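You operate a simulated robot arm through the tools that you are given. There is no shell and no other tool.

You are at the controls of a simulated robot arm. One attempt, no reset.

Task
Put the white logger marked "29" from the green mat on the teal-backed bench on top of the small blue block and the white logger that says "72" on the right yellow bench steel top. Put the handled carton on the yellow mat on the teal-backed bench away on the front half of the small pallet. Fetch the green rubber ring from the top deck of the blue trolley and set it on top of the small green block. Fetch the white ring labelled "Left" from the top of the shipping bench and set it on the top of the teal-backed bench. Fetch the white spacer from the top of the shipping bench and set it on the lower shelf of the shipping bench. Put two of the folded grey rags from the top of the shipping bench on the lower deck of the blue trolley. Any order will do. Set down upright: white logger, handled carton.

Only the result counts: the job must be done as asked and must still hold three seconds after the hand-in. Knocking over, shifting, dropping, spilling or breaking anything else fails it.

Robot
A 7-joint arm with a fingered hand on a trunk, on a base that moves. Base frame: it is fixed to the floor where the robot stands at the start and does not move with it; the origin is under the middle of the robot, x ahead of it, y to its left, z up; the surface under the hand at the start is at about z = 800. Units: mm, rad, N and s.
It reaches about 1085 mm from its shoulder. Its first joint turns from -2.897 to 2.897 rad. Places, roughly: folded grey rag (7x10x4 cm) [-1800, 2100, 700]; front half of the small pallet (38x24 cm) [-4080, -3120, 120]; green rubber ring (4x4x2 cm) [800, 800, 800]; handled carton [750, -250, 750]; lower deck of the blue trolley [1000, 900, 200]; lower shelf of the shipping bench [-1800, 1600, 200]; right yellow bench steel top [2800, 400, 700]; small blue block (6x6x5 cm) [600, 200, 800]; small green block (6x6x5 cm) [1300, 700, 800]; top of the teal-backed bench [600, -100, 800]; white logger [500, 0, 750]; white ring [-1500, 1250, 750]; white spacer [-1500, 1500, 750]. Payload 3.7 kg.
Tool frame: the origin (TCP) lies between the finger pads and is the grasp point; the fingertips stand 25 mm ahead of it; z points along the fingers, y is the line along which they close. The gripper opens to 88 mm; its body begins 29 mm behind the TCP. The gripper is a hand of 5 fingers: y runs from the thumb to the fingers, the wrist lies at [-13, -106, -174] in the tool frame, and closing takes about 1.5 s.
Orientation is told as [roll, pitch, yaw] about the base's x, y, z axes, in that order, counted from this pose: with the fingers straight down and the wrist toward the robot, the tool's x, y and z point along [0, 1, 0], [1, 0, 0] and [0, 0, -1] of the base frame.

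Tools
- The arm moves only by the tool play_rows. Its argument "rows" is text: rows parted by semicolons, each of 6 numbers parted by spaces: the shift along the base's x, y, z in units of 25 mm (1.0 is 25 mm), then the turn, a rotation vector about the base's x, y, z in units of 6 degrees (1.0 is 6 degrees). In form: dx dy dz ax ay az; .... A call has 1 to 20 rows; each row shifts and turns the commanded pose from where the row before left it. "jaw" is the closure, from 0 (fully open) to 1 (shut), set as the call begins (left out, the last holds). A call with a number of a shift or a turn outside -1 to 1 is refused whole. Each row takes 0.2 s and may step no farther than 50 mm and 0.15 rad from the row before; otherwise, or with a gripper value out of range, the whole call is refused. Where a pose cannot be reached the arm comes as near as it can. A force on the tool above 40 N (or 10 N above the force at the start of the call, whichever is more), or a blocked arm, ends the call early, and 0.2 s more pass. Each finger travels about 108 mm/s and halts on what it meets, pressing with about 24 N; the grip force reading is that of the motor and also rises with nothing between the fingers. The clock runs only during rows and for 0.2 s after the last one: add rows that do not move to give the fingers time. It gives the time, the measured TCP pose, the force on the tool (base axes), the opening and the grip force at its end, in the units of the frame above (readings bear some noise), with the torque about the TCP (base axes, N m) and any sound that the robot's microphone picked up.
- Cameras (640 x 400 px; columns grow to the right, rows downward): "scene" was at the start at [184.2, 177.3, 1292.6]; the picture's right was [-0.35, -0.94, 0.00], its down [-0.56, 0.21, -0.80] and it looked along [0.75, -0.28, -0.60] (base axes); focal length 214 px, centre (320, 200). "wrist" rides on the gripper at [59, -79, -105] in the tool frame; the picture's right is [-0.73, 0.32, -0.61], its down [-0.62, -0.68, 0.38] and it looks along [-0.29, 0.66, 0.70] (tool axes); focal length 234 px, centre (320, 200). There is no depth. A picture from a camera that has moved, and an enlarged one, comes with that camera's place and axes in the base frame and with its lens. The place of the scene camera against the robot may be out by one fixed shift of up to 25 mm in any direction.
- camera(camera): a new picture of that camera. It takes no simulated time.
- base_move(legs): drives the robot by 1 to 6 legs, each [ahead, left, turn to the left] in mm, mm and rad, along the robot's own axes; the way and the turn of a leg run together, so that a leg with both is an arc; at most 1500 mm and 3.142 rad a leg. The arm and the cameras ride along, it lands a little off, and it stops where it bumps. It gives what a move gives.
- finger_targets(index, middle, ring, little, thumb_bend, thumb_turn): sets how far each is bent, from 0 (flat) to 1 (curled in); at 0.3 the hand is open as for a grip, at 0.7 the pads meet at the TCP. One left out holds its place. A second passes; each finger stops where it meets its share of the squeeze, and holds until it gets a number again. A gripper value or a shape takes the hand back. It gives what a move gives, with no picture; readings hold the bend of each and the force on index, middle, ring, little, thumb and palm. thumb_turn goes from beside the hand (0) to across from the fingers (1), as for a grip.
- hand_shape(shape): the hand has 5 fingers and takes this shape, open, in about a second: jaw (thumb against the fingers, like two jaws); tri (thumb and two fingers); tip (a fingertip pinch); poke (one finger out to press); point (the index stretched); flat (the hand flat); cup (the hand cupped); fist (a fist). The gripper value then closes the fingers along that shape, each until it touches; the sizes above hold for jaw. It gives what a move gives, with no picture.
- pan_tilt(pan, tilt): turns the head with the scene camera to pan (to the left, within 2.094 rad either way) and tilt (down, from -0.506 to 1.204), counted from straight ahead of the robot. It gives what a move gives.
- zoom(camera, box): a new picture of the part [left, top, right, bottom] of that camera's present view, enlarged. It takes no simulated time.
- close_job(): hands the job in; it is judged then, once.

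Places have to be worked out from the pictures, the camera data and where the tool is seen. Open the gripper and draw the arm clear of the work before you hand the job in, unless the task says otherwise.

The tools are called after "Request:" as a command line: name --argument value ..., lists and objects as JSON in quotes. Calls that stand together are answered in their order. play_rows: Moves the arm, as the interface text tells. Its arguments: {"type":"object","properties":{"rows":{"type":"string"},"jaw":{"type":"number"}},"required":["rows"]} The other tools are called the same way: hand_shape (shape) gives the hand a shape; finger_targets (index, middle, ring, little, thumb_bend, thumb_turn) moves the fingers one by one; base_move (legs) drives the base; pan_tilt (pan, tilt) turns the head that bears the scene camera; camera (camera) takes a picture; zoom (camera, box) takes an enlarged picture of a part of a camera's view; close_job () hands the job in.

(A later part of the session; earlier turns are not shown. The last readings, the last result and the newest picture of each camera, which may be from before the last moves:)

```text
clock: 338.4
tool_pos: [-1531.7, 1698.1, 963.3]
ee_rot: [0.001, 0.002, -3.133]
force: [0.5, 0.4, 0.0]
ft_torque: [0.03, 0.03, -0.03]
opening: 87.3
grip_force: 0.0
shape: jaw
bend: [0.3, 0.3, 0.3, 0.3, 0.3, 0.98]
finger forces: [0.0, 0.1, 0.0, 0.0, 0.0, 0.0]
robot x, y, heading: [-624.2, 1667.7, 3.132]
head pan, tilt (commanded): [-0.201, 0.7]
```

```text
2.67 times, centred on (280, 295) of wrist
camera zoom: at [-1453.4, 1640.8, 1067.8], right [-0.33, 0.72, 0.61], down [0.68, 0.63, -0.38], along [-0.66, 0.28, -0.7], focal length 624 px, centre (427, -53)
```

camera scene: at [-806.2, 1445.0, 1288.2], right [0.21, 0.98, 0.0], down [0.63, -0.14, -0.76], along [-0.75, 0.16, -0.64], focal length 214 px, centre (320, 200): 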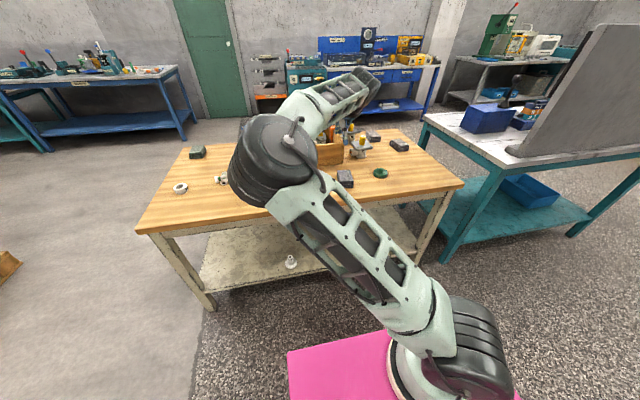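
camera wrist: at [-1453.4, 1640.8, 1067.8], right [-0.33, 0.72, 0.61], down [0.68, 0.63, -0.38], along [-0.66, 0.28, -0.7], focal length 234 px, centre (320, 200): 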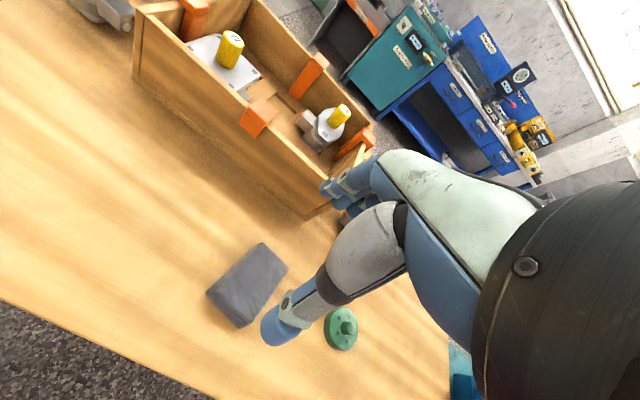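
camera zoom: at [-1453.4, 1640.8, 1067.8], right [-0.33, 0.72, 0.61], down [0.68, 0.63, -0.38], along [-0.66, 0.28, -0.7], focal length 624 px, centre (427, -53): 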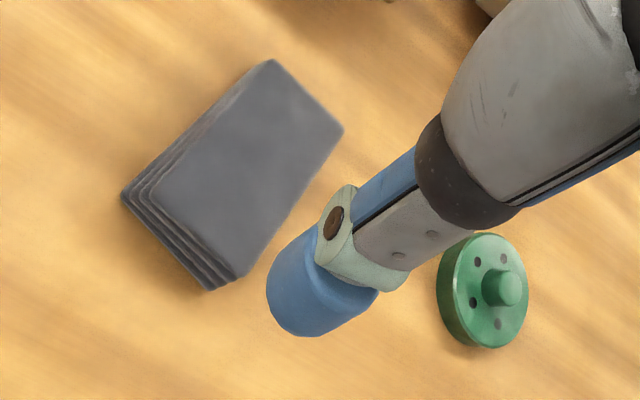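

The rag is ~90×62 mm, centred (−1556, 1731), long side nearly along x. I rotate the hand ~+78° so thumb and fingers span its short side, and position above it.

Request:
play_rows --rows "-0.03 0.1 0 0 0 1; -0.03 0.1 0 0 0 1; -0.03 0.1 0 0 0 1; -0.03 0.1 0 0 0 1; -0.03 0.1 0 0 0 1; -0.03 0.1 0 0 0 1; -0.03 0.1 0 0 0 1; -0.03 0.1 0 0 0 1; -0.03 0.1 0 0 0 1; -0.03 0.1 0 0 0 1; -0.03 0.1 0 0 0 1; -0.03 0.1 0 0 0 1; 0 0.12 0 0 0 1; 0 0 -1 0 0 0; 0 0 -1 0 0 0; 0 0 -1 0 0 0; 0 0 -1 0 0 0; 0 0 -1 0 0 0; 0 0 0 0 0 0" --jaw 0

Request:
camera --camera "wrist"

Request:
camera --camera "scene"

```text
clock: 342.4
tool_pos: [-1543.0, 1732.5, 836.3]
ee_rot: [0.002, 0.003, -1.77]
force: [-0.4, 0.0, -0.9]
ft_torque: [0.0, 0.03, -0.02]
opening: 87.5
grip_force: 0.1
shape: jaw
bend: [0.3, 0.3, 0.3, 0.3, 0.3, 0.98]
finger forces: [0.0, 0.0, 0.1, 0.0, 0.1, 0.0]
robot x, y, heading: [-628.9, 1668.7, 3.129]
head pan, tilt (commanded): [-0.201, 0.7]
```

```text
taken
camera wrist: at [-1469.4, 1797.8, 942.1], right [-0.78, -0.17, 0.61], down [-0.48, 0.79, -0.38], along [-0.41, -0.59, -0.7], focal length 234 px, centre (320, 200)
```

wrist: 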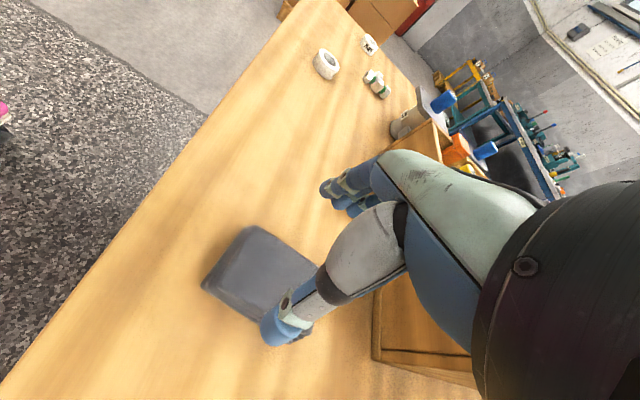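

```text
taken
camera scene: at [-806.2, 1445.0, 1288.2], right [0.21, 0.98, 0.0], down [0.63, -0.14, -0.76], along [-0.75, 0.16, -0.64], focal length 214 px, centre (320, 200)
```

scene: 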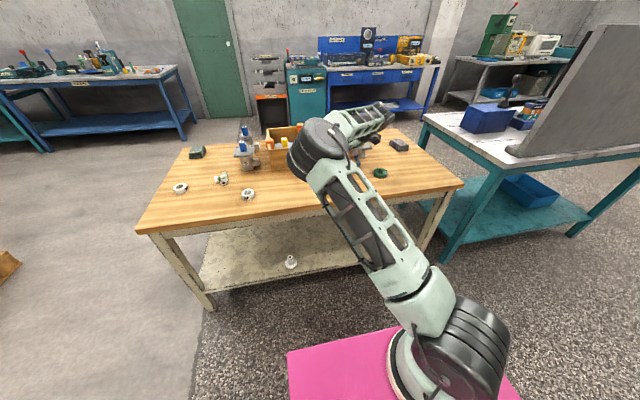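

I zoom to refine rag position relative to the hand before descending.

Request:
zoom --camera "wrist" --box '[180, 200, 360, 350]'

```text
2.67 times, centred on (270, 275) of wrist
camera zoom: at [-1469.4, 1797.8, 942.1], right [-0.78, -0.17, 0.61], down [-0.48, 0.79, -0.38], along [-0.41, -0.59, -0.7], focal length 624 px, centre (453, 0)
```

zoom: 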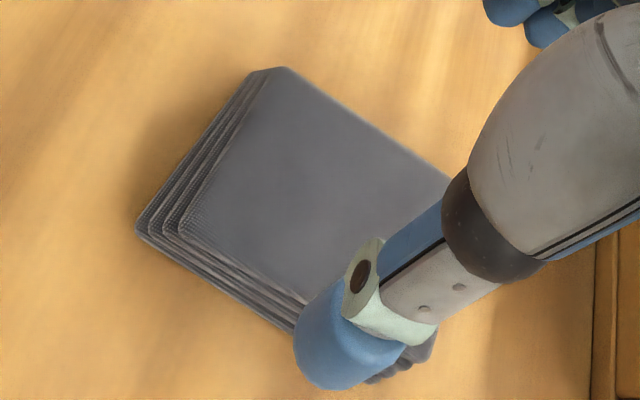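

Rag centre ≈(−1554, 1736). I shift slightly and descend so the fingertips cover the upper half of the rag, then close.

Request:
play_rows --rows "0 0.14 -0.9 0 0 0; 0 0 -0.9 0 0 0; 0 0 -0.6 0 0 0; 0 0 -0.4 0 0 0; 0 0 0 0 0 0"

Request:
camera --camera "wrist"

```text
clock: 343.6
tool_pos: [-1542.1, 1735.5, 768.4]
ee_rot: [0.0, 0.003, -1.769]
force: [0.2, -0.1, 1.3]
ft_torque: [0.0, -0.02, 0.02]
opening: 87.8
grip_force: 0.0
shape: jaw
bend: [0.3, 0.3, 0.3, 0.3, 0.3, 0.98]
finger forces: [0.0, 0.1, 0.0, 0.0, 0.0, 0.1]
robot x, y, heading: [-621.6, 1666.7, 3.128]
head pan, tilt (commanded): [-0.201, 0.7]
```

```text
taken
camera wrist: at [-1469.0, 1800.8, 872.6], right [-0.78, -0.17, 0.61], down [-0.48, 0.79, -0.38], along [-0.41, -0.59, -0.7], focal length 234 px, centre (320, 200)
```

wrist: 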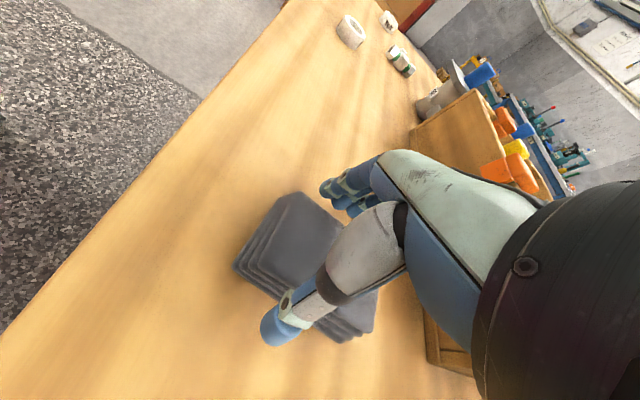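

The rag is between thumb and fingers. I close the hand.

Request:
play_rows --rows "0 0 0 0 0 0; 0 0 0 0 0 0; 0 0 0 0 0 0; 0 0 0 0 0 0; 0 0 0 0 0 0; 0 0 0 0 0 0; 0 0 0 0 0 0; 0 0 0 0 0 0" --jaw 1

Request:
camera --camera "wrist"

```text
clock: 345.4
tool_pos: [-1541.9, 1735.0, 767.7]
ee_rot: [0.0, 0.002, -1.772]
force: [0.2, 0.4, -1.1]
ft_torque: [0.01, 0.0, 0.01]
opening: 60.7
grip_force: 23.5
shape: jaw
bend: [0.28, 0.38, 0.35, 0.42, 0.57, 0.99]
finger forces: [12.0, 6.3, 3.0, 0.0, 21.3, 0.0]
robot x, y, heading: [-622.5, 1665.6, 3.128]
head pan, tilt (commanded): [-0.201, 0.7]
```

```text
taken
camera wrist: at [-1469.0, 1800.8, 872.8], right [-0.78, -0.17, 0.61], down [-0.48, 0.79, -0.38], along [-0.41, -0.59, -0.7], focal length 234 px, centre (320, 200)
```

wrist: 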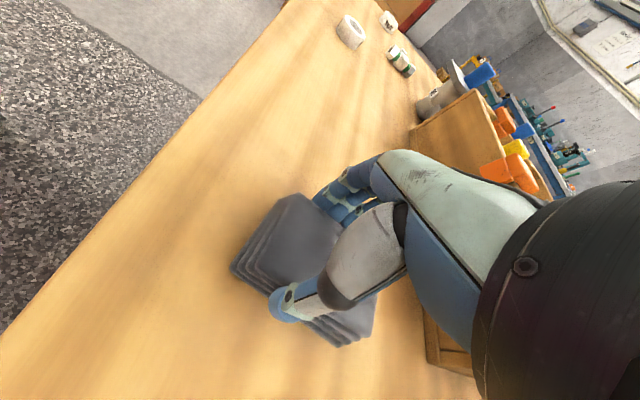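

Gripped at 60.7 mm with thumb and three fingers. I lift 150 mm and check.

Request:
play_rows --rows "0 0 0.3 0 0 0; 0 0 0.7 0 0 0; 0 0 1 0 0 0; 0 0 1 0 0 0; 0 0 1 0 0 0; 0 0 1 0 0 0; 0 0 1 0 0 0; 0 0 0 0 0 0"

Request:
zoom --camera "wrist" --box '[180, 150, 420, 370]'

Request:
zoom --camera "scene" --box '[130, 110, 470, 310]'

```text
clock: 347.2
tool_pos: [-1543.0, 1736.6, 918.0]
ee_rot: [0.0, 0.003, -1.772]
force: [-0.2, -0.3, -0.6]
ft_torque: [-0.01, -0.03, 0.01]
opening: 60.8
grip_force: 23.8
shape: jaw
bend: [0.28, 0.38, 0.35, 0.42, 0.57, 0.99]
finger forces: [12.1, 6.4, 3.0, 0.0, 21.2, 0.1]
robot x, y, heading: [-623.0, 1669.2, 3.134]
head pan, tilt (commanded): [-0.201, 0.7]
```

```text
1.82 times, centred on (300, 260) of wrist
camera zoom: at [-1469.3, 1801.3, 1022.3], right [-0.78, -0.17, 0.61], down [-0.48, 0.79, -0.38], along [-0.41, -0.59, -0.7], focal length 426 px, centre (356, 91)
```

zoom: 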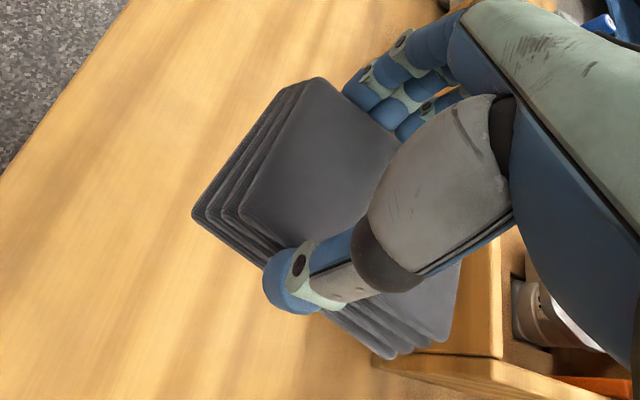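

```text
1.88 times, centred on (300, 210) of scene
camera zoom: at [-806.2, 1445.0, 1288.2], right [0.21, 0.98, 0.0], down [0.63, -0.14, -0.76], along [-0.75, 0.16, -0.64], focal length 404 px, centre (358, 181)
```

zoom: 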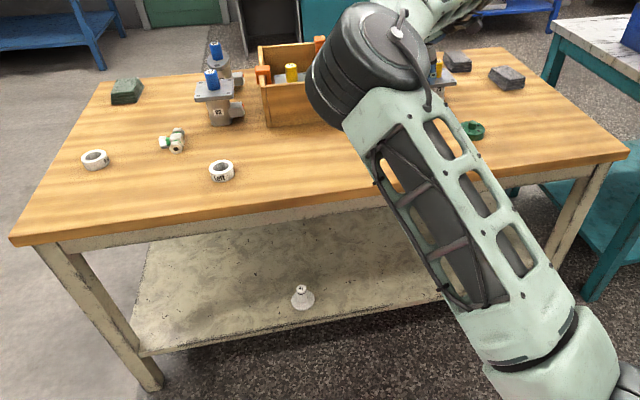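

Rag 1 is held. I retract the arm off the bench while turning the hand toward the yaw needed at the trolley.

Request:
play_rows --rows "0.9 0 0.4 0 0 0; 0.9 0 0.4 0 0 0; 0.9 0 0.4 0 0 -1; 0.9 0 0.4 0 0 -1; 0.9 0 0 0 0 -1; 0.9 -0.2 0 0 0 -1; 0.9 -0.2 0 0 0 -1; 0.9 -0.2 0 0 0 -1; 0.9 -0.2 0 0 0 -1; 0.8 -0.2 0 0 0 -1; 0.5 -0.2 0 0 0 -1; 0 0 0 0 0 -1; 0 0 0 0 0 -1; 0 0 0 0 0 -1; 0 0 0 0 0 -1; 0 0 0 0 0 -1; 0 0 0 0 0 -1; 0 0 0 0 0 -1; 0 0 0 0 0 -1; 0 0 0 0 0 0"

Request:
camera --camera "wrist"

```text
clock: 351.4
tool_pos: [-1308.2, 1704.5, 958.1]
ee_rot: [0.002, 0.003, 2.731]
force: [0.0, -0.6, -0.6]
ft_torque: [-0.04, 0.01, 0.02]
opening: 60.7
grip_force: 23.6
shape: jaw
bend: [0.28, 0.38, 0.35, 0.42, 0.57, 0.99]
finger forces: [12.1, 6.3, 2.9, 0.0, 21.3, 0.1]
robot x, y, heading: [-620.7, 1665.6, 3.13]
head pan, tilt (commanded): [-0.201, 0.7]
```

```text
taken
camera wrist: at [-1258.8, 1619.7, 1062.7], right [-0.01, 0.79, 0.61], down [0.87, 0.3, -0.38], along [-0.49, 0.53, -0.7], focal length 234 px, centre (320, 200)
```

wrist: 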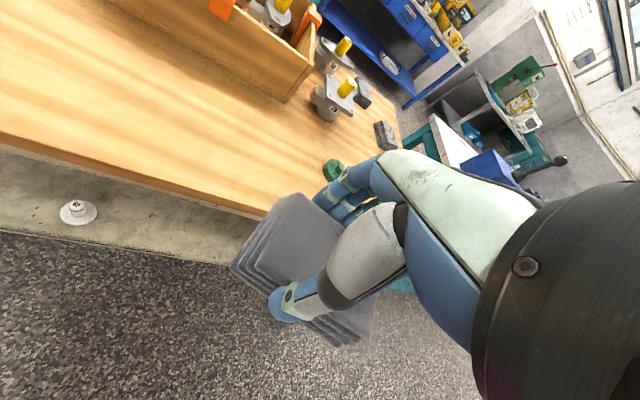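

I drive toward the trolley end: back off, strafe south, and turn right to face 45°.

Request:
base_move --legs '[[-130, 0, 0], [0, 1390, 0], [0, 0, -1.178], [0, 0, -1.178]]'

Request:
pan_tilt --pan -0.3 --tilt 0.55

Request:
camera --camera "scene"

```text
clock: 365.1
tool_pos: [-3.7, 741.4, 958.3]
ee_rot: [-0.001, 0.002, 0.395]
force: [0.5, -0.1, -0.5]
ft_torque: [0.03, 0.02, 0.02]
opening: 60.3
grip_force: 23.8
shape: jaw
bend: [0.28, 0.38, 0.35, 0.42, 0.58, 0.99]
finger forces: [12.0, 6.3, 2.8, 0.1, 21.0, 0.0]
robot x, y, heading: [-504.6, 273.4, 0.793]
head pan, tilt (commanded): [-0.201, 0.7]
```

```text
clock: 365.8
tool_pos: [-4.5, 741.6, 957.8]
ee_rot: [-0.001, 0.001, 0.394]
force: [0.1, 0.5, -1.1]
ft_torque: [0.02, 0.0, -0.03]
opening: 60.1
grip_force: 23.4
shape: jaw
bend: [0.28, 0.38, 0.35, 0.42, 0.58, 0.99]
finger forces: [11.9, 6.1, 2.8, 0.1, 20.9, 0.1]
robot x, y, heading: [-507.3, 273.3, 0.794]
head pan, tilt (commanded): [-0.3, 0.55]
```

```text
taken
camera scene: at [-512.4, 528.1, 1301.3], right [0.47, -0.88, 0.0], down [-0.46, -0.25, -0.85], along [0.75, 0.4, -0.52], focal length 214 px, centre (320, 200)
```

scene: 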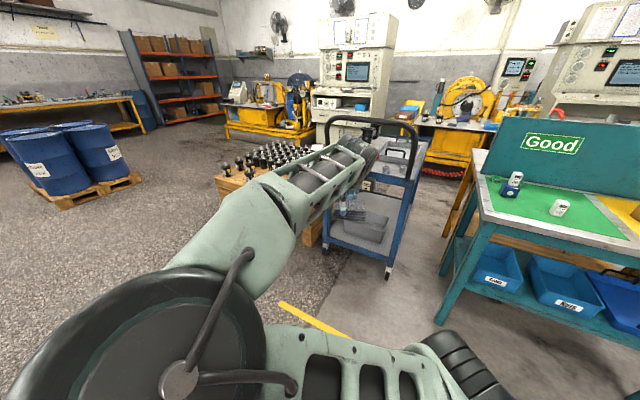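

I'm at the trolley's near end facing 45°. I extend the hand to ~(264, 903) in front of the trolley end while turning it to point straight at the end, then lower.

Request:
play_rows --rows "0.895 0.538 0 0 0 -0.31; 0.895 0.538 0 0 0 -0.31; 0.895 0.538 0 0 0 -0.31; 0.895 0.538 0 0 0 -0.31; 0.895 0.538 0 0 0 -0.31; 0.895 0.538 0 0 0 -0.31; 0.895 0.538 0 0 0 -0.31; 0.895 0.538 0 0 0 -0.31; 0.895 0.538 0 0 0 -0.31; 0.895 0.538 0 0 0 -0.31; 0.895 0.538 0 0 0 -0.31; 0.895 0.538 0 0 0 -0.36; 0 0 -1 0 0 0; 0 0 -1 0 0 0; 0 0 -1 0 0 0; 0 0 -1 0 0 0; 0 0 -1 0 0 0; 0 0 -1 0 0 0; 0 0 0 0 0 0"

Request:
camera --camera "wrist"

Request:
camera --camera "scene"

```text
clock: 369.8
tool_pos: [234.2, 884.0, 958.2]
ee_rot: [0.001, 0.002, 0.049]
force: [-0.8, -0.4, 0.2]
ft_torque: [0.02, 0.01, -0.02]
opening: 59.8
grip_force: 24.1
shape: jaw
bend: [0.28, 0.38, 0.35, 0.42, 0.58, 0.99]
finger forces: [12.0, 6.4, 2.8, 0.1, 20.9, 0.0]
out of reach, approached as far as the arm can: row 11, 12, 13, 14, 15, 16, 17, 18
robot x, y, heading: [-503.1, 273.6, 0.795]
head pan, tilt (commanded): [-0.3, 0.55]
```

```text
taken
camera wrist: at [152.6, 939.1, 1063.0], right [0.36, -0.71, 0.61], down [-0.65, -0.66, -0.38], along [0.67, -0.26, -0.7], focal length 234 px, centre (320, 200)
```

wrist: 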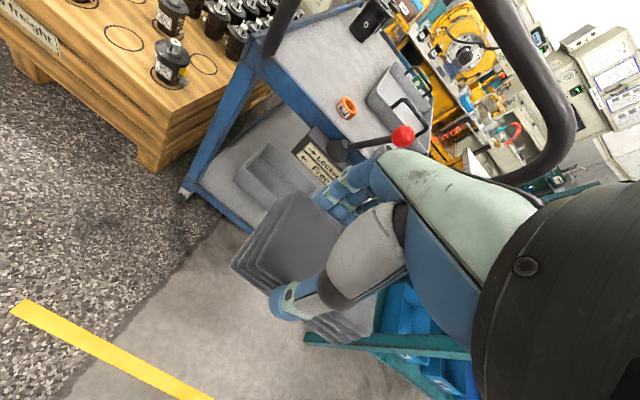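

```text
taken
camera scene: at [-512.4, 528.1, 1301.3], right [0.47, -0.88, 0.0], down [-0.46, -0.25, -0.85], along [0.75, 0.4, -0.52], focal length 214 px, centre (320, 200)
```

scene: 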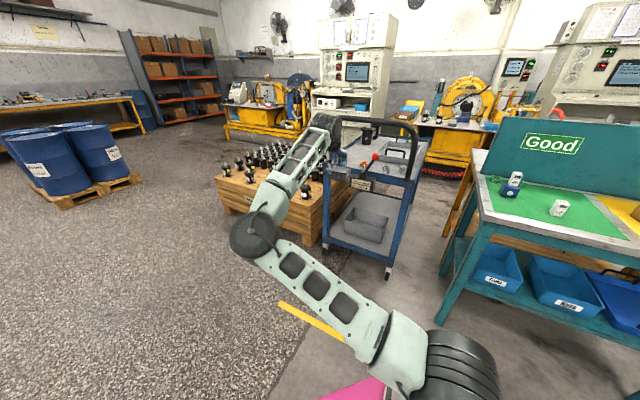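

The hand yaw is at a joint limit here. I turn it back a little, descend, and will re-turn it when low.

Request:
play_rows --rows "0 0 0 0 0 1; 0 0 0 0 0 1; 0 0 0 0 0 1; 0 0 0 0 0 1; 0 0 -1 0 0 0; 0 0 -1 0 0 0; 0 0 -1 0 0 0; 0 0 -1 0 0 0; 0 0 -1 0 0 0; 0 0 -1 0 0 0; 0 0 -1 0 0 0; 0 0 -1 0 0 0; 0 0 -1 0 0 0; 0 0 -1 0 0 0; 0 0 -1 0 0 0; 0 0 -1 0 0 0; 0 0 -1 0 0 0; 0 0 -1 0 0 0; 0 0 0 0 0 0"

Request:
camera --camera "scene"

```text
clock: 373.8
tool_pos: [234.4, 883.0, 608.1]
ee_rot: [0.0, 0.002, 0.419]
force: [-0.3, -0.2, -0.8]
ft_torque: [-0.05, -0.02, 0.0]
opening: 60.0
grip_force: 24.2
shape: jaw
bend: [0.28, 0.38, 0.35, 0.42, 0.58, 0.99]
finger forces: [12.0, 6.2, 2.7, 0.1, 20.9, 0.1]
robot x, y, heading: [-505.4, 274.3, 0.794]
head pan, tilt (commanded): [-0.3, 0.55]
```

```text
taken
camera scene: at [-512.4, 528.1, 1301.3], right [0.47, -0.88, 0.0], down [-0.46, -0.25, -0.85], along [0.75, 0.4, -0.52], focal length 214 px, centre (320, 200)
```

scene: 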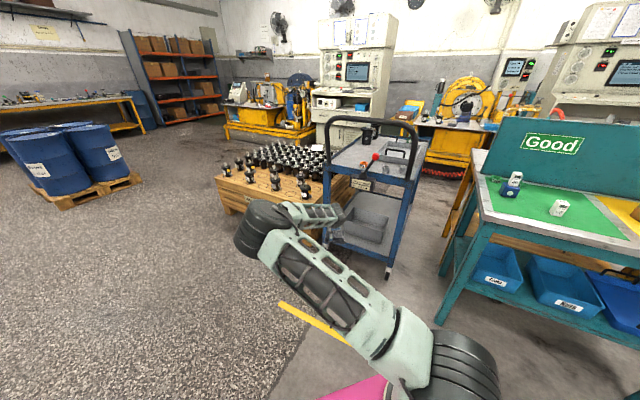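

Descending works. I continue to z≈345 and then turn the hand to point along +x.

Request:
play_rows --rows "0 0 -1 0 0 0; 0 0 -1 0 0 0; 0 0 -1 0 0 0; 0 0 -1 0 0 0; 0 0 -1 0 0 0; 0 0 -1 0 0 0; 0 0 -1 0 0 0; 0 0 -1 0 0 0; 0 0 -1 0 0 0; 0 0 -1 0 0 0; 0.3 0.2 -0.3 0 0 -1; 0.3 0.2 0 0 0 -1; 0.3 0.2 0 0 0 -1; 0.3 0.2 0 0 0 -1; 0 0 0 0 0 0"

Request:
camera --camera "scene"

Request:
camera --camera "wrist"

```text
clock: 377.0
tool_pos: [265.4, 903.6, 350.9]
ee_rot: [0.0, 0.003, -0.002]
force: [0.2, 0.1, -0.8]
ft_torque: [0.01, 0.0, 0.0]
opening: 60.3
grip_force: 23.6
shape: jaw
bend: [0.28, 0.38, 0.35, 0.42, 0.58, 0.99]
finger forces: [11.9, 6.2, 2.6, 0.1, 20.8, 0.1]
robot x, y, heading: [-503.7, 275.2, 0.791]
head pan, tilt (commanded): [-0.3, 0.55]
```

```text
taken
camera scene: at [-512.4, 528.1, 1301.3], right [0.47, -0.88, 0.0], down [-0.46, -0.25, -0.85], along [0.75, 0.4, -0.52], focal length 214 px, centre (320, 200)
```

scene: 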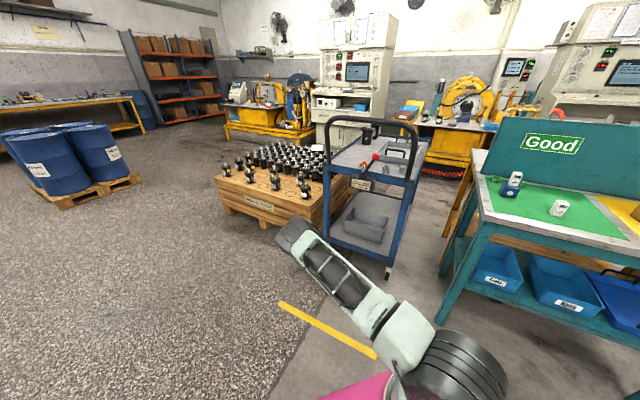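

```text
taken
camera wrist: at [185.3, 962.4, 456.1], right [0.32, -0.73, 0.61], down [-0.68, -0.62, -0.38], along [0.66, -0.29, -0.7], focal length 234 px, centre (320, 200)
```

wrist: 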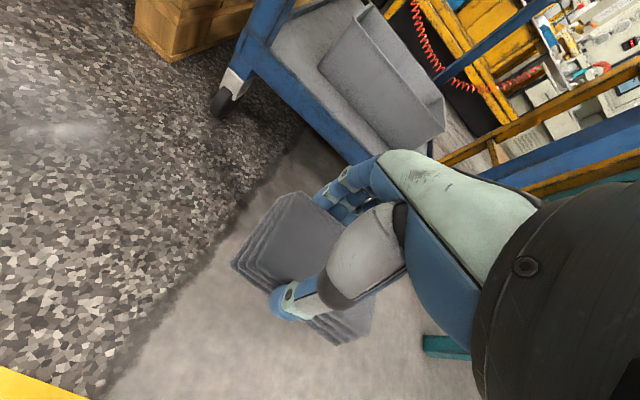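

The hand is low in front of the trolley end. I zoom the wrist view to locate deck edge, bin and free area.

Request:
zoom --camera "wrist" --box '[200, 0, 460, 200]'

Request:
zoom --camera "scene" --box '[260, 100, 450, 290]'

```text
2.00 times, centred on (330, 100) of wrist
camera zoom: at [185.3, 962.4, 456.1], right [0.32, -0.73, 0.61], down [-0.68, -0.62, -0.38], along [0.66, -0.29, -0.7], focal length 468 px, centre (300, 400)
```

zoom: 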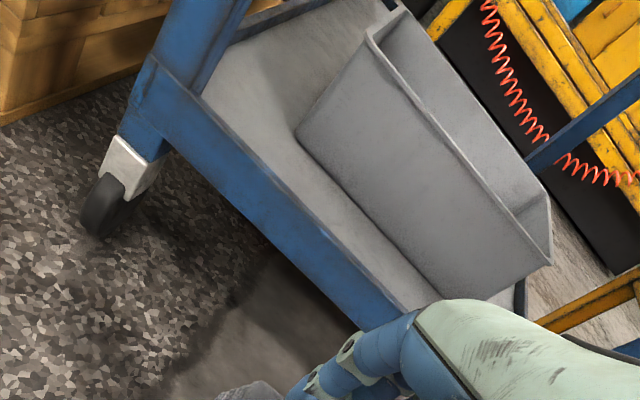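

```text
2.11 times, centred on (355, 195) of scene
camera zoom: at [-512.4, 528.1, 1301.3], right [0.47, -0.88, 0.0], down [-0.46, -0.25, -0.85], along [0.75, 0.4, -0.52], focal length 452 px, centre (246, 210)
```

zoom: 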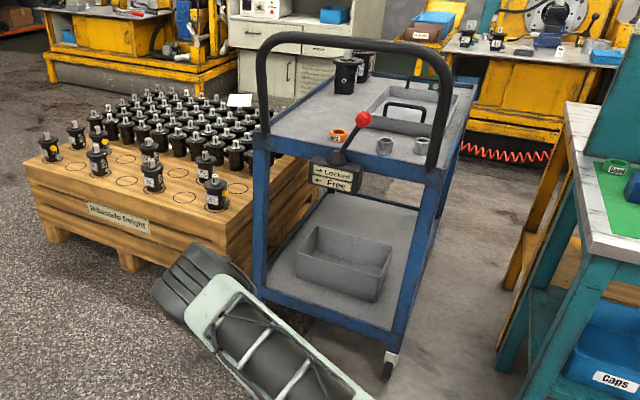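

Measured: deck surface z≈208 with a ~25 mm lip at x≈580–600, bin's near face at x≈715 (rim z≈318). Target drop point is (648, 903) in front of the bin. I drive toward it, first 230 mm.

Request:
base_move --legs '[[161, -164, 0]]'

Request:
camera --camera "wrist"

Request:
camera --camera "scene"

```text
clock: 378.7
tool_pos: [493.9, 905.1, 352.3]
ee_rot: [0.0, 0.004, 0.003]
force: [0.2, -0.1, -0.3]
ft_torque: [0.0, -0.02, 0.01]
opening: 60.1
grip_force: 24.3
shape: jaw
bend: [0.28, 0.38, 0.35, 0.42, 0.58, 0.99]
finger forces: [11.9, 6.3, 2.6, 0.1, 21.0, 0.1]
robot x, y, heading: [-274.7, 277.6, 0.789]
head pan, tilt (commanded): [-0.3, 0.55]
```

```text
taken
camera wrist: at [415.0, 964.7, 456.1], right [0.33, -0.73, 0.61], down [-0.68, -0.62, -0.38], along [0.66, -0.29, -0.7], focal length 234 px, centre (320, 200)
```

wrist: 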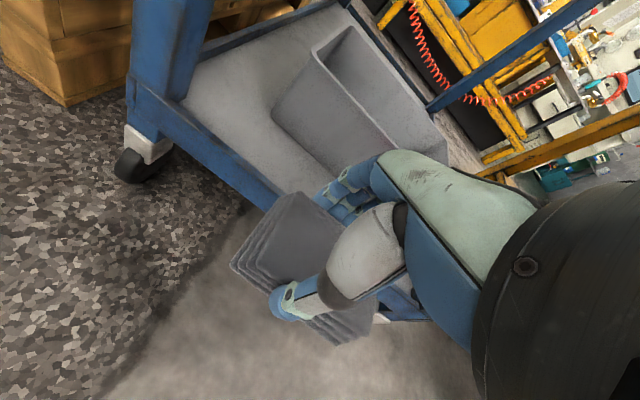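

```text
taken
camera scene: at [-281.8, 529.3, 1301.3], right [0.47, -0.88, 0.0], down [-0.46, -0.25, -0.85], along [0.75, 0.4, -0.52], focal length 214 px, centre (320, 200)
```

scene: 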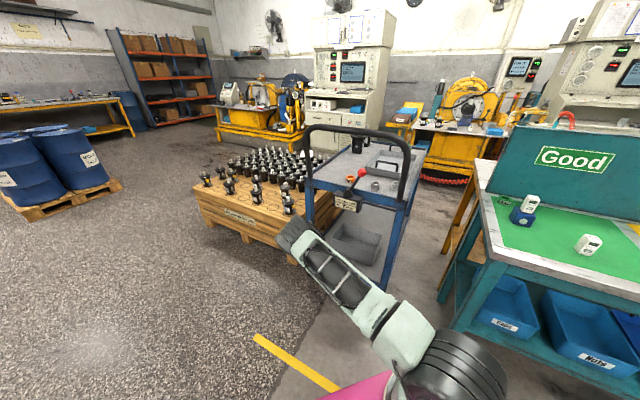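

I zoom to re-measure lip and bin with this closer view.

Request:
zoom --camera "wrist" --box '[110, 0, 450, 260]'

```text
1.54 times, centred on (280, 130) of wrist
camera zoom: at [415.0, 964.7, 456.1], right [0.33, -0.73, 0.61], down [-0.68, -0.62, -0.38], along [0.66, -0.29, -0.7], focal length 360 px, centre (382, 308)
```

zoom: 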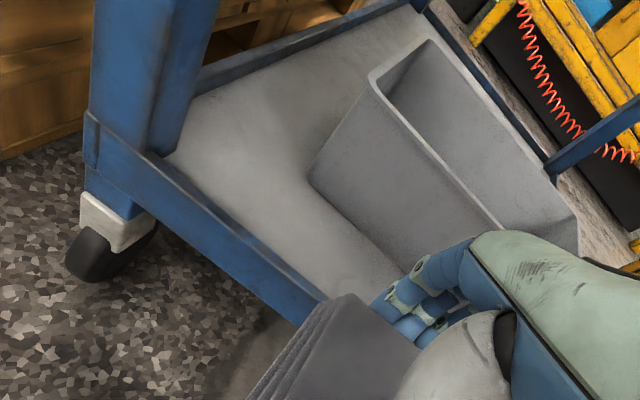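

Bin near face is at x≈737 and deck z≈195, leaving a ~137 mm strip. I drive the remaining 166 mm to bring the rag to x≈660.

Request:
base_move --legs '[[117, -118, 0]]'

Request:
camera --camera "wrist"

Request:
camera --camera "scene"

```text
clock: 380.1
tool_pos: [661.2, 907.1, 350.7]
ee_rot: [0.0, 0.001, 0.001]
force: [-0.7, 0.4, -1.0]
ft_torque: [0.01, -0.02, 0.01]
opening: 60.2
grip_force: 24.0
shape: jaw
bend: [0.28, 0.38, 0.35, 0.42, 0.58, 0.99]
finger forces: [11.9, 6.2, 2.7, 0.0, 20.9, 0.0]
robot x, y, heading: [-102.4, 273.8, 0.79]
head pan, tilt (commanded): [-0.3, 0.55]
```

```text
taken
camera wrist: at [581.3, 965.4, 456.1], right [0.32, -0.73, 0.61], down [-0.68, -0.62, -0.38], along [0.66, -0.29, -0.7], focal length 234 px, centre (320, 200)
```

wrist: 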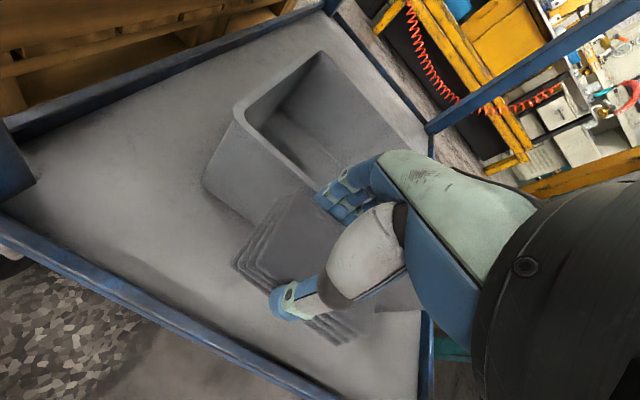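

```text
taken
camera scene: at [-115.8, 530.6, 1301.3], right [0.47, -0.88, 0.0], down [-0.46, -0.25, -0.85], along [0.75, 0.4, -0.52], focal length 214 px, centre (320, 200)
```

scene: 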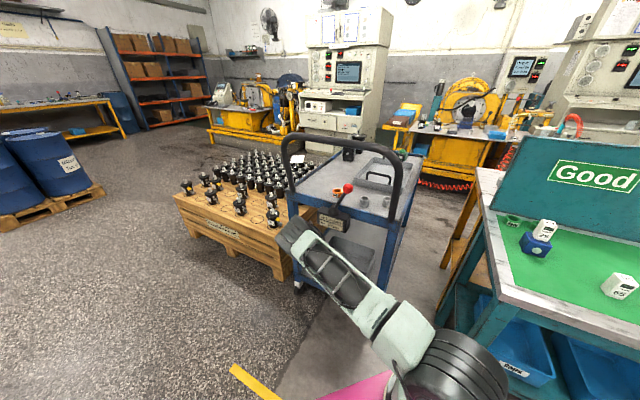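

The rag hangs over the free strip (margins ~18 mm to lip, ~36 mm to bin). I lower as far as possible and release.

Request:
play_rows --rows "0.15 0 -0.2 0 0 0; 0.15 0 -0.2 0 0 0; 0 0 0 0 0 0; 0 0 0 0 0 0"

Request:
play_rows --rows "0 0 0 0 0 0; 0 0 0 0 0 0; 0 0 0 0 0 0; 0 0 0 0 0 0; 0 0 0 0 0 0" --jaw 0.12

Request:
camera --camera "wrist"

```text
clock: 381.1
tool_pos: [667.7, 908.2, 340.4]
ee_rot: [0.002, 0.0, 0.002]
force: [1.0, -0.5, -0.9]
ft_torque: [0.04, -0.01, -0.01]
opening: 60.2
grip_force: 23.9
shape: jaw
bend: [0.28, 0.38, 0.35, 0.42, 0.58, 0.99]
finger forces: [12.0, 6.2, 2.7, 0.1, 21.0, 0.1]
robot x, y, heading: [-110.8, 275.9, 0.796]
head pan, tilt (commanded): [-0.3, 0.55]
```

```text
clock: 382.3
tool_pos: [668.2, 906.9, 342.1]
ee_rot: [0.0, 0.001, 0.002]
force: [-0.2, -0.3, 0.7]
ft_torque: [-0.03, -0.03, -0.03]
opening: 76.8
grip_force: 0.2
shape: jaw
bend: [0.29, 0.33, 0.3, 0.32, 0.38, 0.98]
finger forces: [0.2, 0.9, 0.0, 0.1, 0.1, 0.0]
robot x, y, heading: [-105.9, 275.4, 0.794]
head pan, tilt (commanded): [-0.3, 0.55]
```

```text
taken
camera wrist: at [588.8, 965.5, 446.3], right [0.33, -0.73, 0.61], down [-0.68, -0.62, -0.38], along [0.66, -0.29, -0.7], focal length 234 px, centre (320, 200)
```

wrist: 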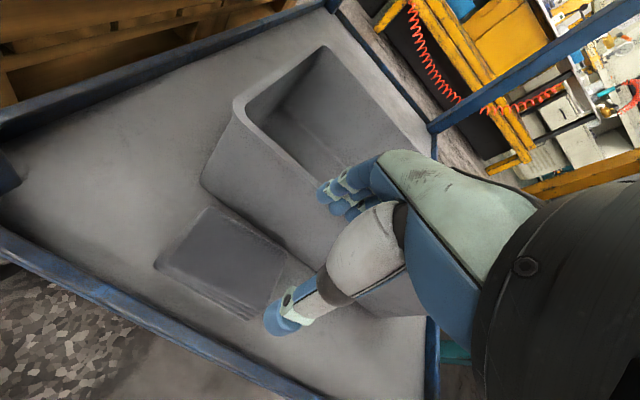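

Rag 1 lies on the lower deck in front of the bin. I back the base straight out along −x.

Request:
base_move --legs '[[-117, 119, 0], [-140, 143, 0]]'

Request:
camera --camera "wrist"

```text
clock: 385.0
tool_pos: [299.8, 909.5, 341.6]
ee_rot: [0.002, 0.002, 0.001]
force: [1.0, -0.9, -0.8]
ft_torque: [0.0, -0.02, 0.0]
opening: 77.5
grip_force: 0.0
shape: jaw
bend: [0.29, 0.32, 0.3, 0.32, 0.38, 0.98]
finger forces: [0.0, 0.0, 0.0, 0.0, 0.0, 0.0]
robot x, y, heading: [-477.3, 276.7, 0.793]
head pan, tilt (commanded): [-0.3, 0.55]
```

```text
taken
camera wrist: at [220.3, 967.9, 446.3], right [0.33, -0.73, 0.61], down [-0.68, -0.63, -0.38], along [0.66, -0.29, -0.7], focal length 234 px, centre (320, 200)
```

wrist: 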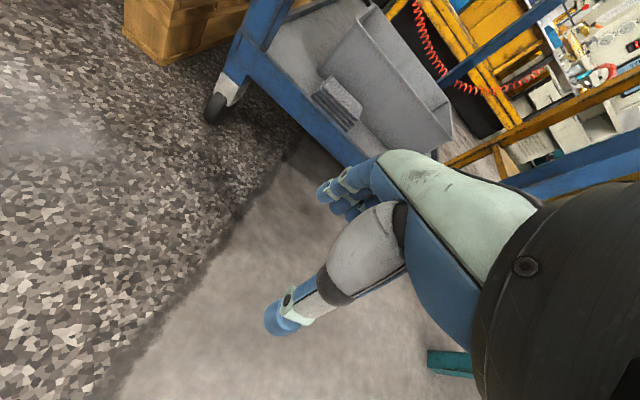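

Now I raise and retract the arm, then return to the shipping bench for the second rag.

Request:
play_rows --rows "0 0 1 0 0 0.5; 0 0 1 0 0 0.5; 0 0 1 0 0 0.5; 0 0 1 0 0 0.5; 0 0 1 0 0 0.5; 0 0 1 0 0 0.5; 0 0 1 0 0 0.5; 0 0 1 0 0 0.5; 0 0 1 0 0 0.5; 0 0 1 0 0 0.5; 0 0 1 0 0 0.5; 0 0 1 0 0 0.5; 0 0 1 0 0 0.5; 0 0 1 0 0 0.5; 0 0 1 0 0 0.5; 0 0 1 0 0 0; 0 0 1 0 0 0; 0 0 1 0 0 0; 0 0 1 0 0 0; 0 0 1 0 0 0" --jaw 0

Request:
play_rows --rows "-0.7 -0.5 0.8 0 0 0; -0.7 -0.5 0.8 0 0 0; -0.7 -0.5 0.8 0 0 0; -0.7 -0.5 0.8 0 0 0; -0.7 -0.5 0.8 0 0 0; -0.7 -0.5 0 0 0 0; -0.7 -0.5 0 0 0 0; -0.7 -0.5 0 0 0 0; -0.7 -0.5 0 0 0 0; -0.7 -0.5 0 0 0 0; -0.7 -0.5 0 0 0 0; 0 0 0 0 0 0"

Request:
camera --camera "scene"

```text
clock: 389.2
tool_pos: [299.5, 909.9, 842.5]
ee_rot: [-0.001, 0.003, 0.789]
force: [-0.1, -0.2, 0.2]
ft_torque: [-0.03, 0.01, -0.01]
opening: 87.6
grip_force: 0.1
shape: jaw
bend: [0.3, 0.3, 0.3, 0.3, 0.3, 0.98]
finger forces: [0.0, 0.1, 0.0, 0.0, 0.0, 0.0]
robot x, y, heading: [-475.1, 276.8, 0.798]
head pan, tilt (commanded): [-0.3, 0.55]
```

```text
clock: 391.8
tool_pos: [106.4, 772.1, 942.2]
ee_rot: [0.001, 0.003, 0.788]
force: [-0.6, -0.2, 0.5]
ft_torque: [-0.01, 0.02, 0.0]
opening: 87.8
grip_force: 0.2
shape: jaw
bend: [0.3, 0.3, 0.3, 0.3, 0.3, 0.98]
finger forces: [0.0, 0.0, 0.0, 0.0, 0.0, 0.0]
robot x, y, heading: [-477.7, 280.9, 0.795]
head pan, tilt (commanded): [-0.3, 0.55]
```

```text
taken
camera scene: at [-483.9, 532.1, 1301.3], right [0.47, -0.88, 0.0], down [-0.46, -0.25, -0.85], along [0.75, 0.4, -0.52], focal length 214 px, centre (320, 200)
```

scene: 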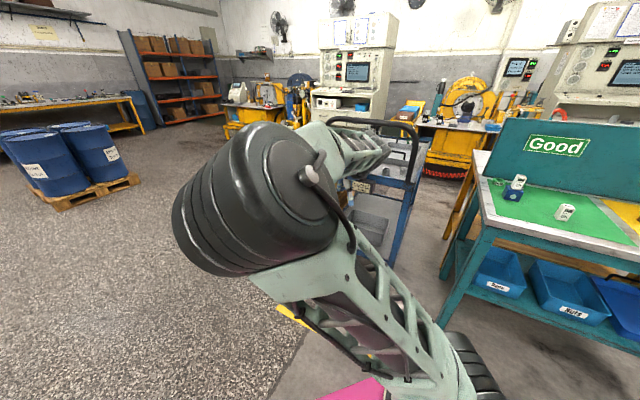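

I turn back to face the shipping bench and strafe north to the second rag.

Request:
base_move --legs '[[0, 0, 1.175], [0, 0, 1.173], [0, -1000, 0], [0, -780, 0]]'

Request:
pan_tilt --pan -0.2 --tilt 0.6

Request:
camera --camera "scene"

```text
clock: 406.6
tool_pos: [-1210.3, 2134.3, 941.8]
ee_rot: [0.001, 0.0, 3.117]
force: [-0.2, 0.3, 0.4]
ft_torque: [0.0, 0.02, 0.02]
opening: 87.7
grip_force: 0.1
shape: jaw
bend: [0.3, 0.3, 0.3, 0.3, 0.3, 0.98]
finger forces: [0.1, 0.1, 0.0, 0.0, 0.0, 0.0]
robot x, y, heading: [-452.1, 2059.4, 3.129]
head pan, tilt (commanded): [-0.3, 0.55]
```

```text
clock: 407.3
tool_pos: [-1212.0, 2132.8, 941.7]
ee_rot: [0.0, 0.003, 3.119]
force: [-0.2, 0.6, 0.0]
ft_torque: [-0.02, -0.01, 0.03]
opening: 87.7
grip_force: 0.1
shape: jaw
bend: [0.3, 0.3, 0.3, 0.3, 0.3, 0.98]
finger forces: [0.0, 0.0, 0.0, 0.0, 0.0, 0.0]
robot x, y, heading: [-451.1, 2056.4, 3.128]
head pan, tilt (commanded): [-0.201, 0.6]
```

```text
taken
camera scene: at [-639.5, 1831.8, 1296.8], right [0.21, 0.98, 0.0], down [0.55, -0.12, -0.83], along [-0.81, 0.18, -0.56], focal length 214 px, centre (320, 200)
```

scene: 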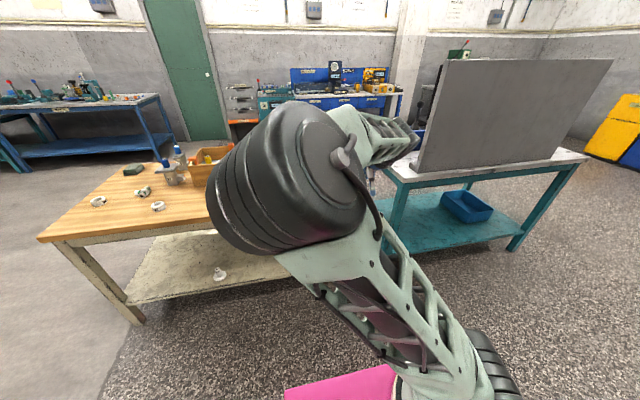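

I move 250 mm forward and use the wrist camera to find the second rag.

Request:
base_move --legs '[[250, 0, 0]]'

Request:
play_rows --rows "-0.8 -0.5 0 0 0 0; -0.8 -0.5 0 0 0 0; -0.8 -0.5 0 0 0 0; -0.8 -0.5 0 0 0 0; -0.8 -0.5 0 0 0 0; 0 0 0 0 0 0"

Request:
camera --camera "wrist"

Request:
camera --camera "scene"

```text
clock: 409.1
tool_pos: [-1464.6, 2137.6, 941.2]
ee_rot: [0.0, 0.001, 3.118]
force: [0.3, 0.3, 0.8]
ft_torque: [-0.04, 0.01, 0.0]
opening: 87.5
grip_force: 0.1
shape: jaw
bend: [0.3, 0.3, 0.3, 0.3, 0.3, 0.98]
finger forces: [0.1, 0.1, 0.0, 0.0, 0.0, 0.0]
robot x, y, heading: [-703.4, 2062.2, 3.124]
head pan, tilt (commanded): [-0.201, 0.6]
```

```text
clock: 410.5
tool_pos: [-1563.2, 2074.6, 941.1]
ee_rot: [0.0, 0.001, 3.119]
force: [0.2, -0.1, -0.7]
ft_torque: [-0.02, 0.0, -0.01]
opening: 87.7
grip_force: 0.0
shape: jaw
bend: [0.3, 0.3, 0.3, 0.3, 0.3, 0.98]
finger forces: [0.0, 0.0, 0.1, 0.0, 0.0, 0.1]
robot x, y, heading: [-700.3, 2057.7, 3.126]
head pan, tilt (commanded): [-0.201, 0.6]
```

```text
taken
camera wrist: at [-1486.8, 2013.7, 1046.3], right [-0.31, 0.73, 0.61], down [0.7, 0.61, -0.38], along [-0.65, 0.3, -0.7], focal length 234 px, centre (320, 200)
```

wrist: 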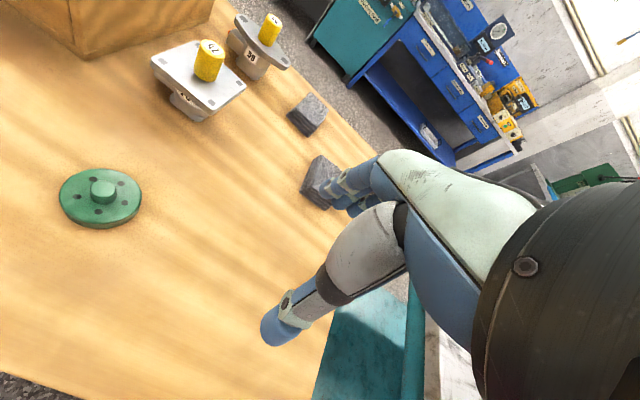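

```text
taken
camera scene: at [-890.8, 1835.7, 1296.8], right [0.21, 0.98, 0.0], down [0.55, -0.12, -0.83], along [-0.81, 0.18, -0.56], focal length 214 px, centre (320, 200)
```

scene: 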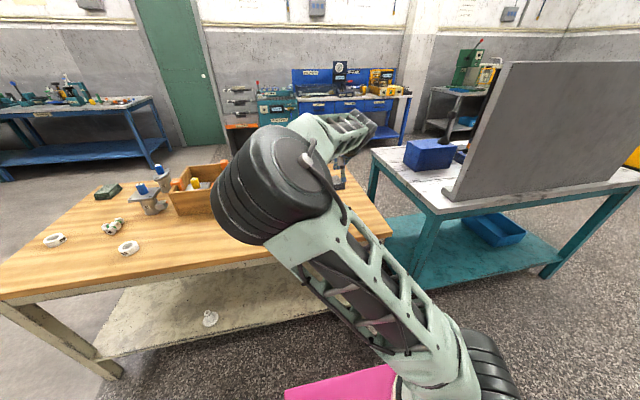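

Rag A is near (−1785, 2122). I move 150 mm closer and shift the hand to see it unobstructed.

Request:
base_move --legs '[[150, 0, 0]]'

Request:
play_rows --rows "0.2 0.8 0 0 0 0; 0.2 0.8 0 0 0 0; 0.2 0.8 0 0 0 0; 0 0 0 0 0 0"

Request:
camera --camera "wrist"

```text
clock: 411.9
tool_pos: [-1713.4, 2078.1, 942.6]
ee_rot: [0.0, 0.002, 3.119]
force: [0.4, 0.4, 0.7]
ft_torque: [0.01, 0.03, 0.01]
opening: 87.6
grip_force: 0.1
shape: jaw
bend: [0.3, 0.3, 0.3, 0.3, 0.3, 0.98]
finger forces: [0.0, 0.0, 0.0, 0.0, 0.0, 0.1]
robot x, y, heading: [-853.5, 2059.9, 3.13]
head pan, tilt (commanded): [-0.201, 0.6]
```

```text
clock: 412.9
tool_pos: [-1698.4, 2137.6, 941.7]
ee_rot: [-0.001, 0.002, 3.119]
force: [0.3, 0.2, 0.4]
ft_torque: [0.0, 0.0, 0.01]
opening: 87.4
grip_force: 0.0
shape: jaw
bend: [0.3, 0.3, 0.3, 0.3, 0.3, 0.98]
finger forces: [0.1, 0.1, 0.0, 0.1, 0.0, 0.0]
robot x, y, heading: [-852.2, 2057.2, 3.124]
head pan, tilt (commanded): [-0.201, 0.6]
```

```text
taken
camera wrist: at [-1621.2, 2077.2, 1046.8], right [-0.31, 0.73, 0.61], down [0.7, 0.61, -0.38], along [-0.65, 0.31, -0.7], focal length 234 px, centre (320, 200)
```

wrist: 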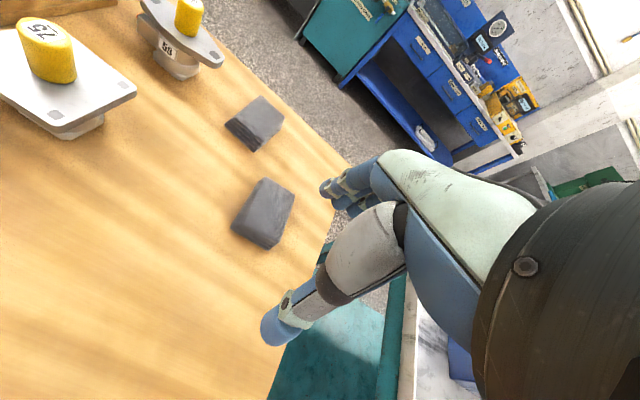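

Request:
zoom --camera "wrist" --box '[200, 80, 340, 270]'

```text
2.11 times, centred on (270, 175) of wrist
camera zoom: at [-1621.2, 2077.2, 1046.8], right [-0.31, 0.73, 0.61], down [0.7, 0.61, -0.38], along [-0.65, 0.31, -0.7], focal length 493 px, centre (425, 253)
```

zoom: 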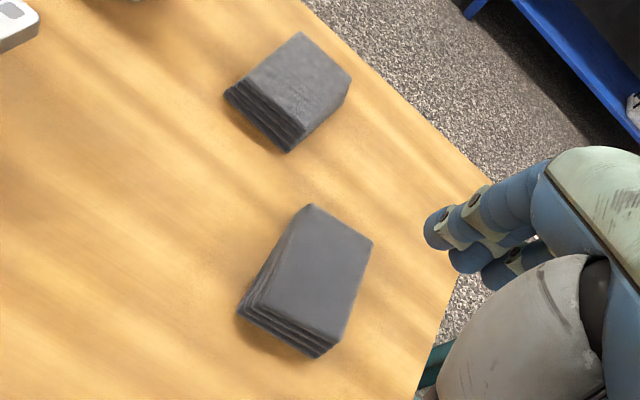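

Rag A is centred at (−1809, 2137), long side along x. I turn the hand ~+95° and move over it.

Request:
play_rows --rows "-0.25 0 0 0 0 1; -0.25 0 0 0 0 1; -0.25 0 0 0 0 1; -0.25 0 0 0 0 1; -0.25 0 0 0 0 1; -0.25 0 0 0 0 1; -0.25 0 0 0 0 1; -0.25 0 0 0 0 1; -0.25 0 0 0 0 1; -0.25 0 0 0 0 1; -0.25 0 0 0 0 1; -0.25 0 0 0 0 1; -0.25 0 0 0 0 1; -0.25 0 0 0 0 1; -0.2 0 0 0 0 1; -0.2 0 0 0 0 0.8; 0 0 -1 0 0 0; 0 0 -1 0 0 0; 0 0 -1 0 0 0; 0 0 -1 0 0 0"

Request:
camera --camera "wrist"

Request:
zoom --camera "wrist" --box '[160, 180, 360, 360]'

```text
clock: 417.1
tool_pos: [-1795.2, 2137.5, 841.5]
ee_rot: [-0.002, 0.003, -1.509]
force: [0.0, 0.2, -0.7]
ft_torque: [0.03, 0.04, 0.01]
opening: 87.7
grip_force: 0.0
shape: jaw
bend: [0.3, 0.3, 0.3, 0.3, 0.3, 0.98]
finger forces: [0.0, 0.0, 0.0, 0.0, 0.1, 0.0]
robot x, y, heading: [-854.0, 2059.9, 3.123]
head pan, tilt (commanded): [-0.201, 0.6]
```

```text
taken
camera wrist: at [-1740.9, 2220.3, 946.1], right [-0.7, -0.37, 0.61], down [-0.66, 0.64, -0.38], along [-0.25, -0.67, -0.7], focal length 234 px, centre (320, 200)
```

wrist: 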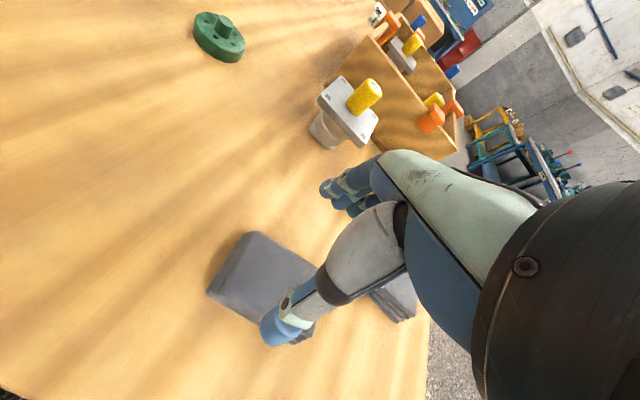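

```text
2.22 times, centred on (260, 270) of wrist
camera zoom: at [-1740.9, 2220.3, 946.1], right [-0.7, -0.37, 0.61], down [-0.66, 0.64, -0.38], along [-0.25, -0.67, -0.7], focal length 520 px, centre (453, 44)
```

zoom: 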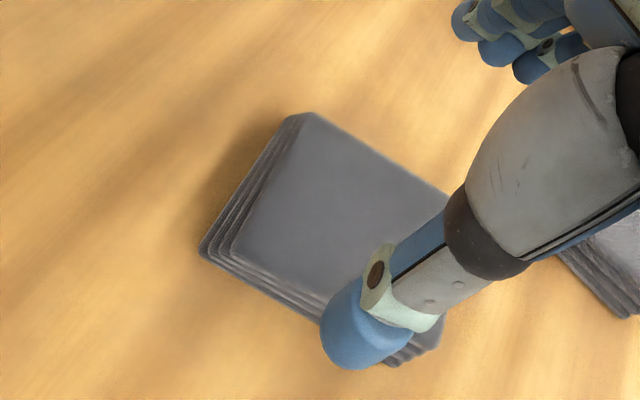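

Rag centre ≈(−1810, 2141). I shift +4 mm in y, descend and close.

Request:
play_rows --rows "0 0.16 -0.9 0 0 0; 0 0 -0.9 0 0 0; 0 0 -0.7 0 0 0; 0 0 -0.45 0 0 0; 0 0 0 0 0 0"

Request:
play_rows --rows "0 0 0 0 0 0; 0 0 0 0 0 0; 0 0 0 0 0 0; 0 0 0 0 0 0; 0 0 0 0 0 0; 0 0 0 0 0 0; 0 0 0 0 0 0; 0 0 0 0 0 0" --jaw 1

Request:
camera --camera "wrist"

```text
clock: 418.3
tool_pos: [-1795.4, 2141.1, 767.1]
ee_rot: [0.0, 0.001, -1.511]
force: [0.5, 0.0, 0.2]
ft_torque: [0.0, -0.01, 0.02]
opening: 87.7
grip_force: 0.1
shape: jaw
bend: [0.3, 0.3, 0.3, 0.3, 0.3, 0.98]
finger forces: [0.0, 0.0, 0.1, 0.1, 0.0, 0.0]
robot x, y, heading: [-852.0, 2062.3, 3.124]
head pan, tilt (commanded): [-0.201, 0.6]
```

```text
clock: 420.1
tool_pos: [-1796.5, 2141.7, 767.5]
ee_rot: [-0.002, 0.001, -1.51]
force: [1.1, 1.4, 0.1]
ft_torque: [0.0, 0.01, 0.0]
opening: 60.8
grip_force: 24.0
shape: jaw
bend: [0.28, 0.39, 0.35, 0.41, 0.55, 0.99]
finger forces: [12.1, 6.2, 2.7, 0.0, 21.3, 0.0]
robot x, y, heading: [-852.4, 2060.0, 3.128]
head pan, tilt (commanded): [-0.201, 0.6]
```

```text
taken
camera wrist: at [-1741.8, 2224.0, 872.2], right [-0.71, -0.37, 0.61], down [-0.66, 0.64, -0.38], along [-0.25, -0.67, -0.7], focal length 234 px, centre (320, 200)
```

wrist: 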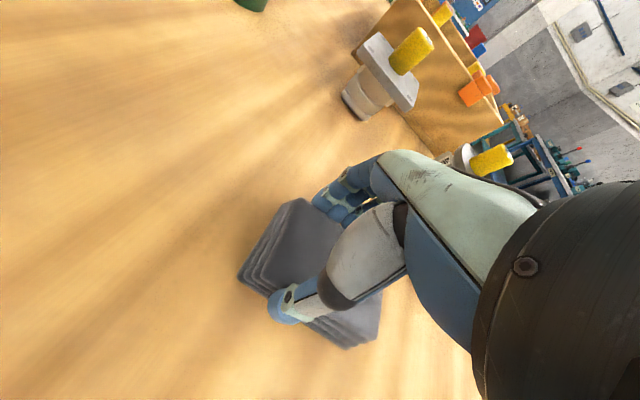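

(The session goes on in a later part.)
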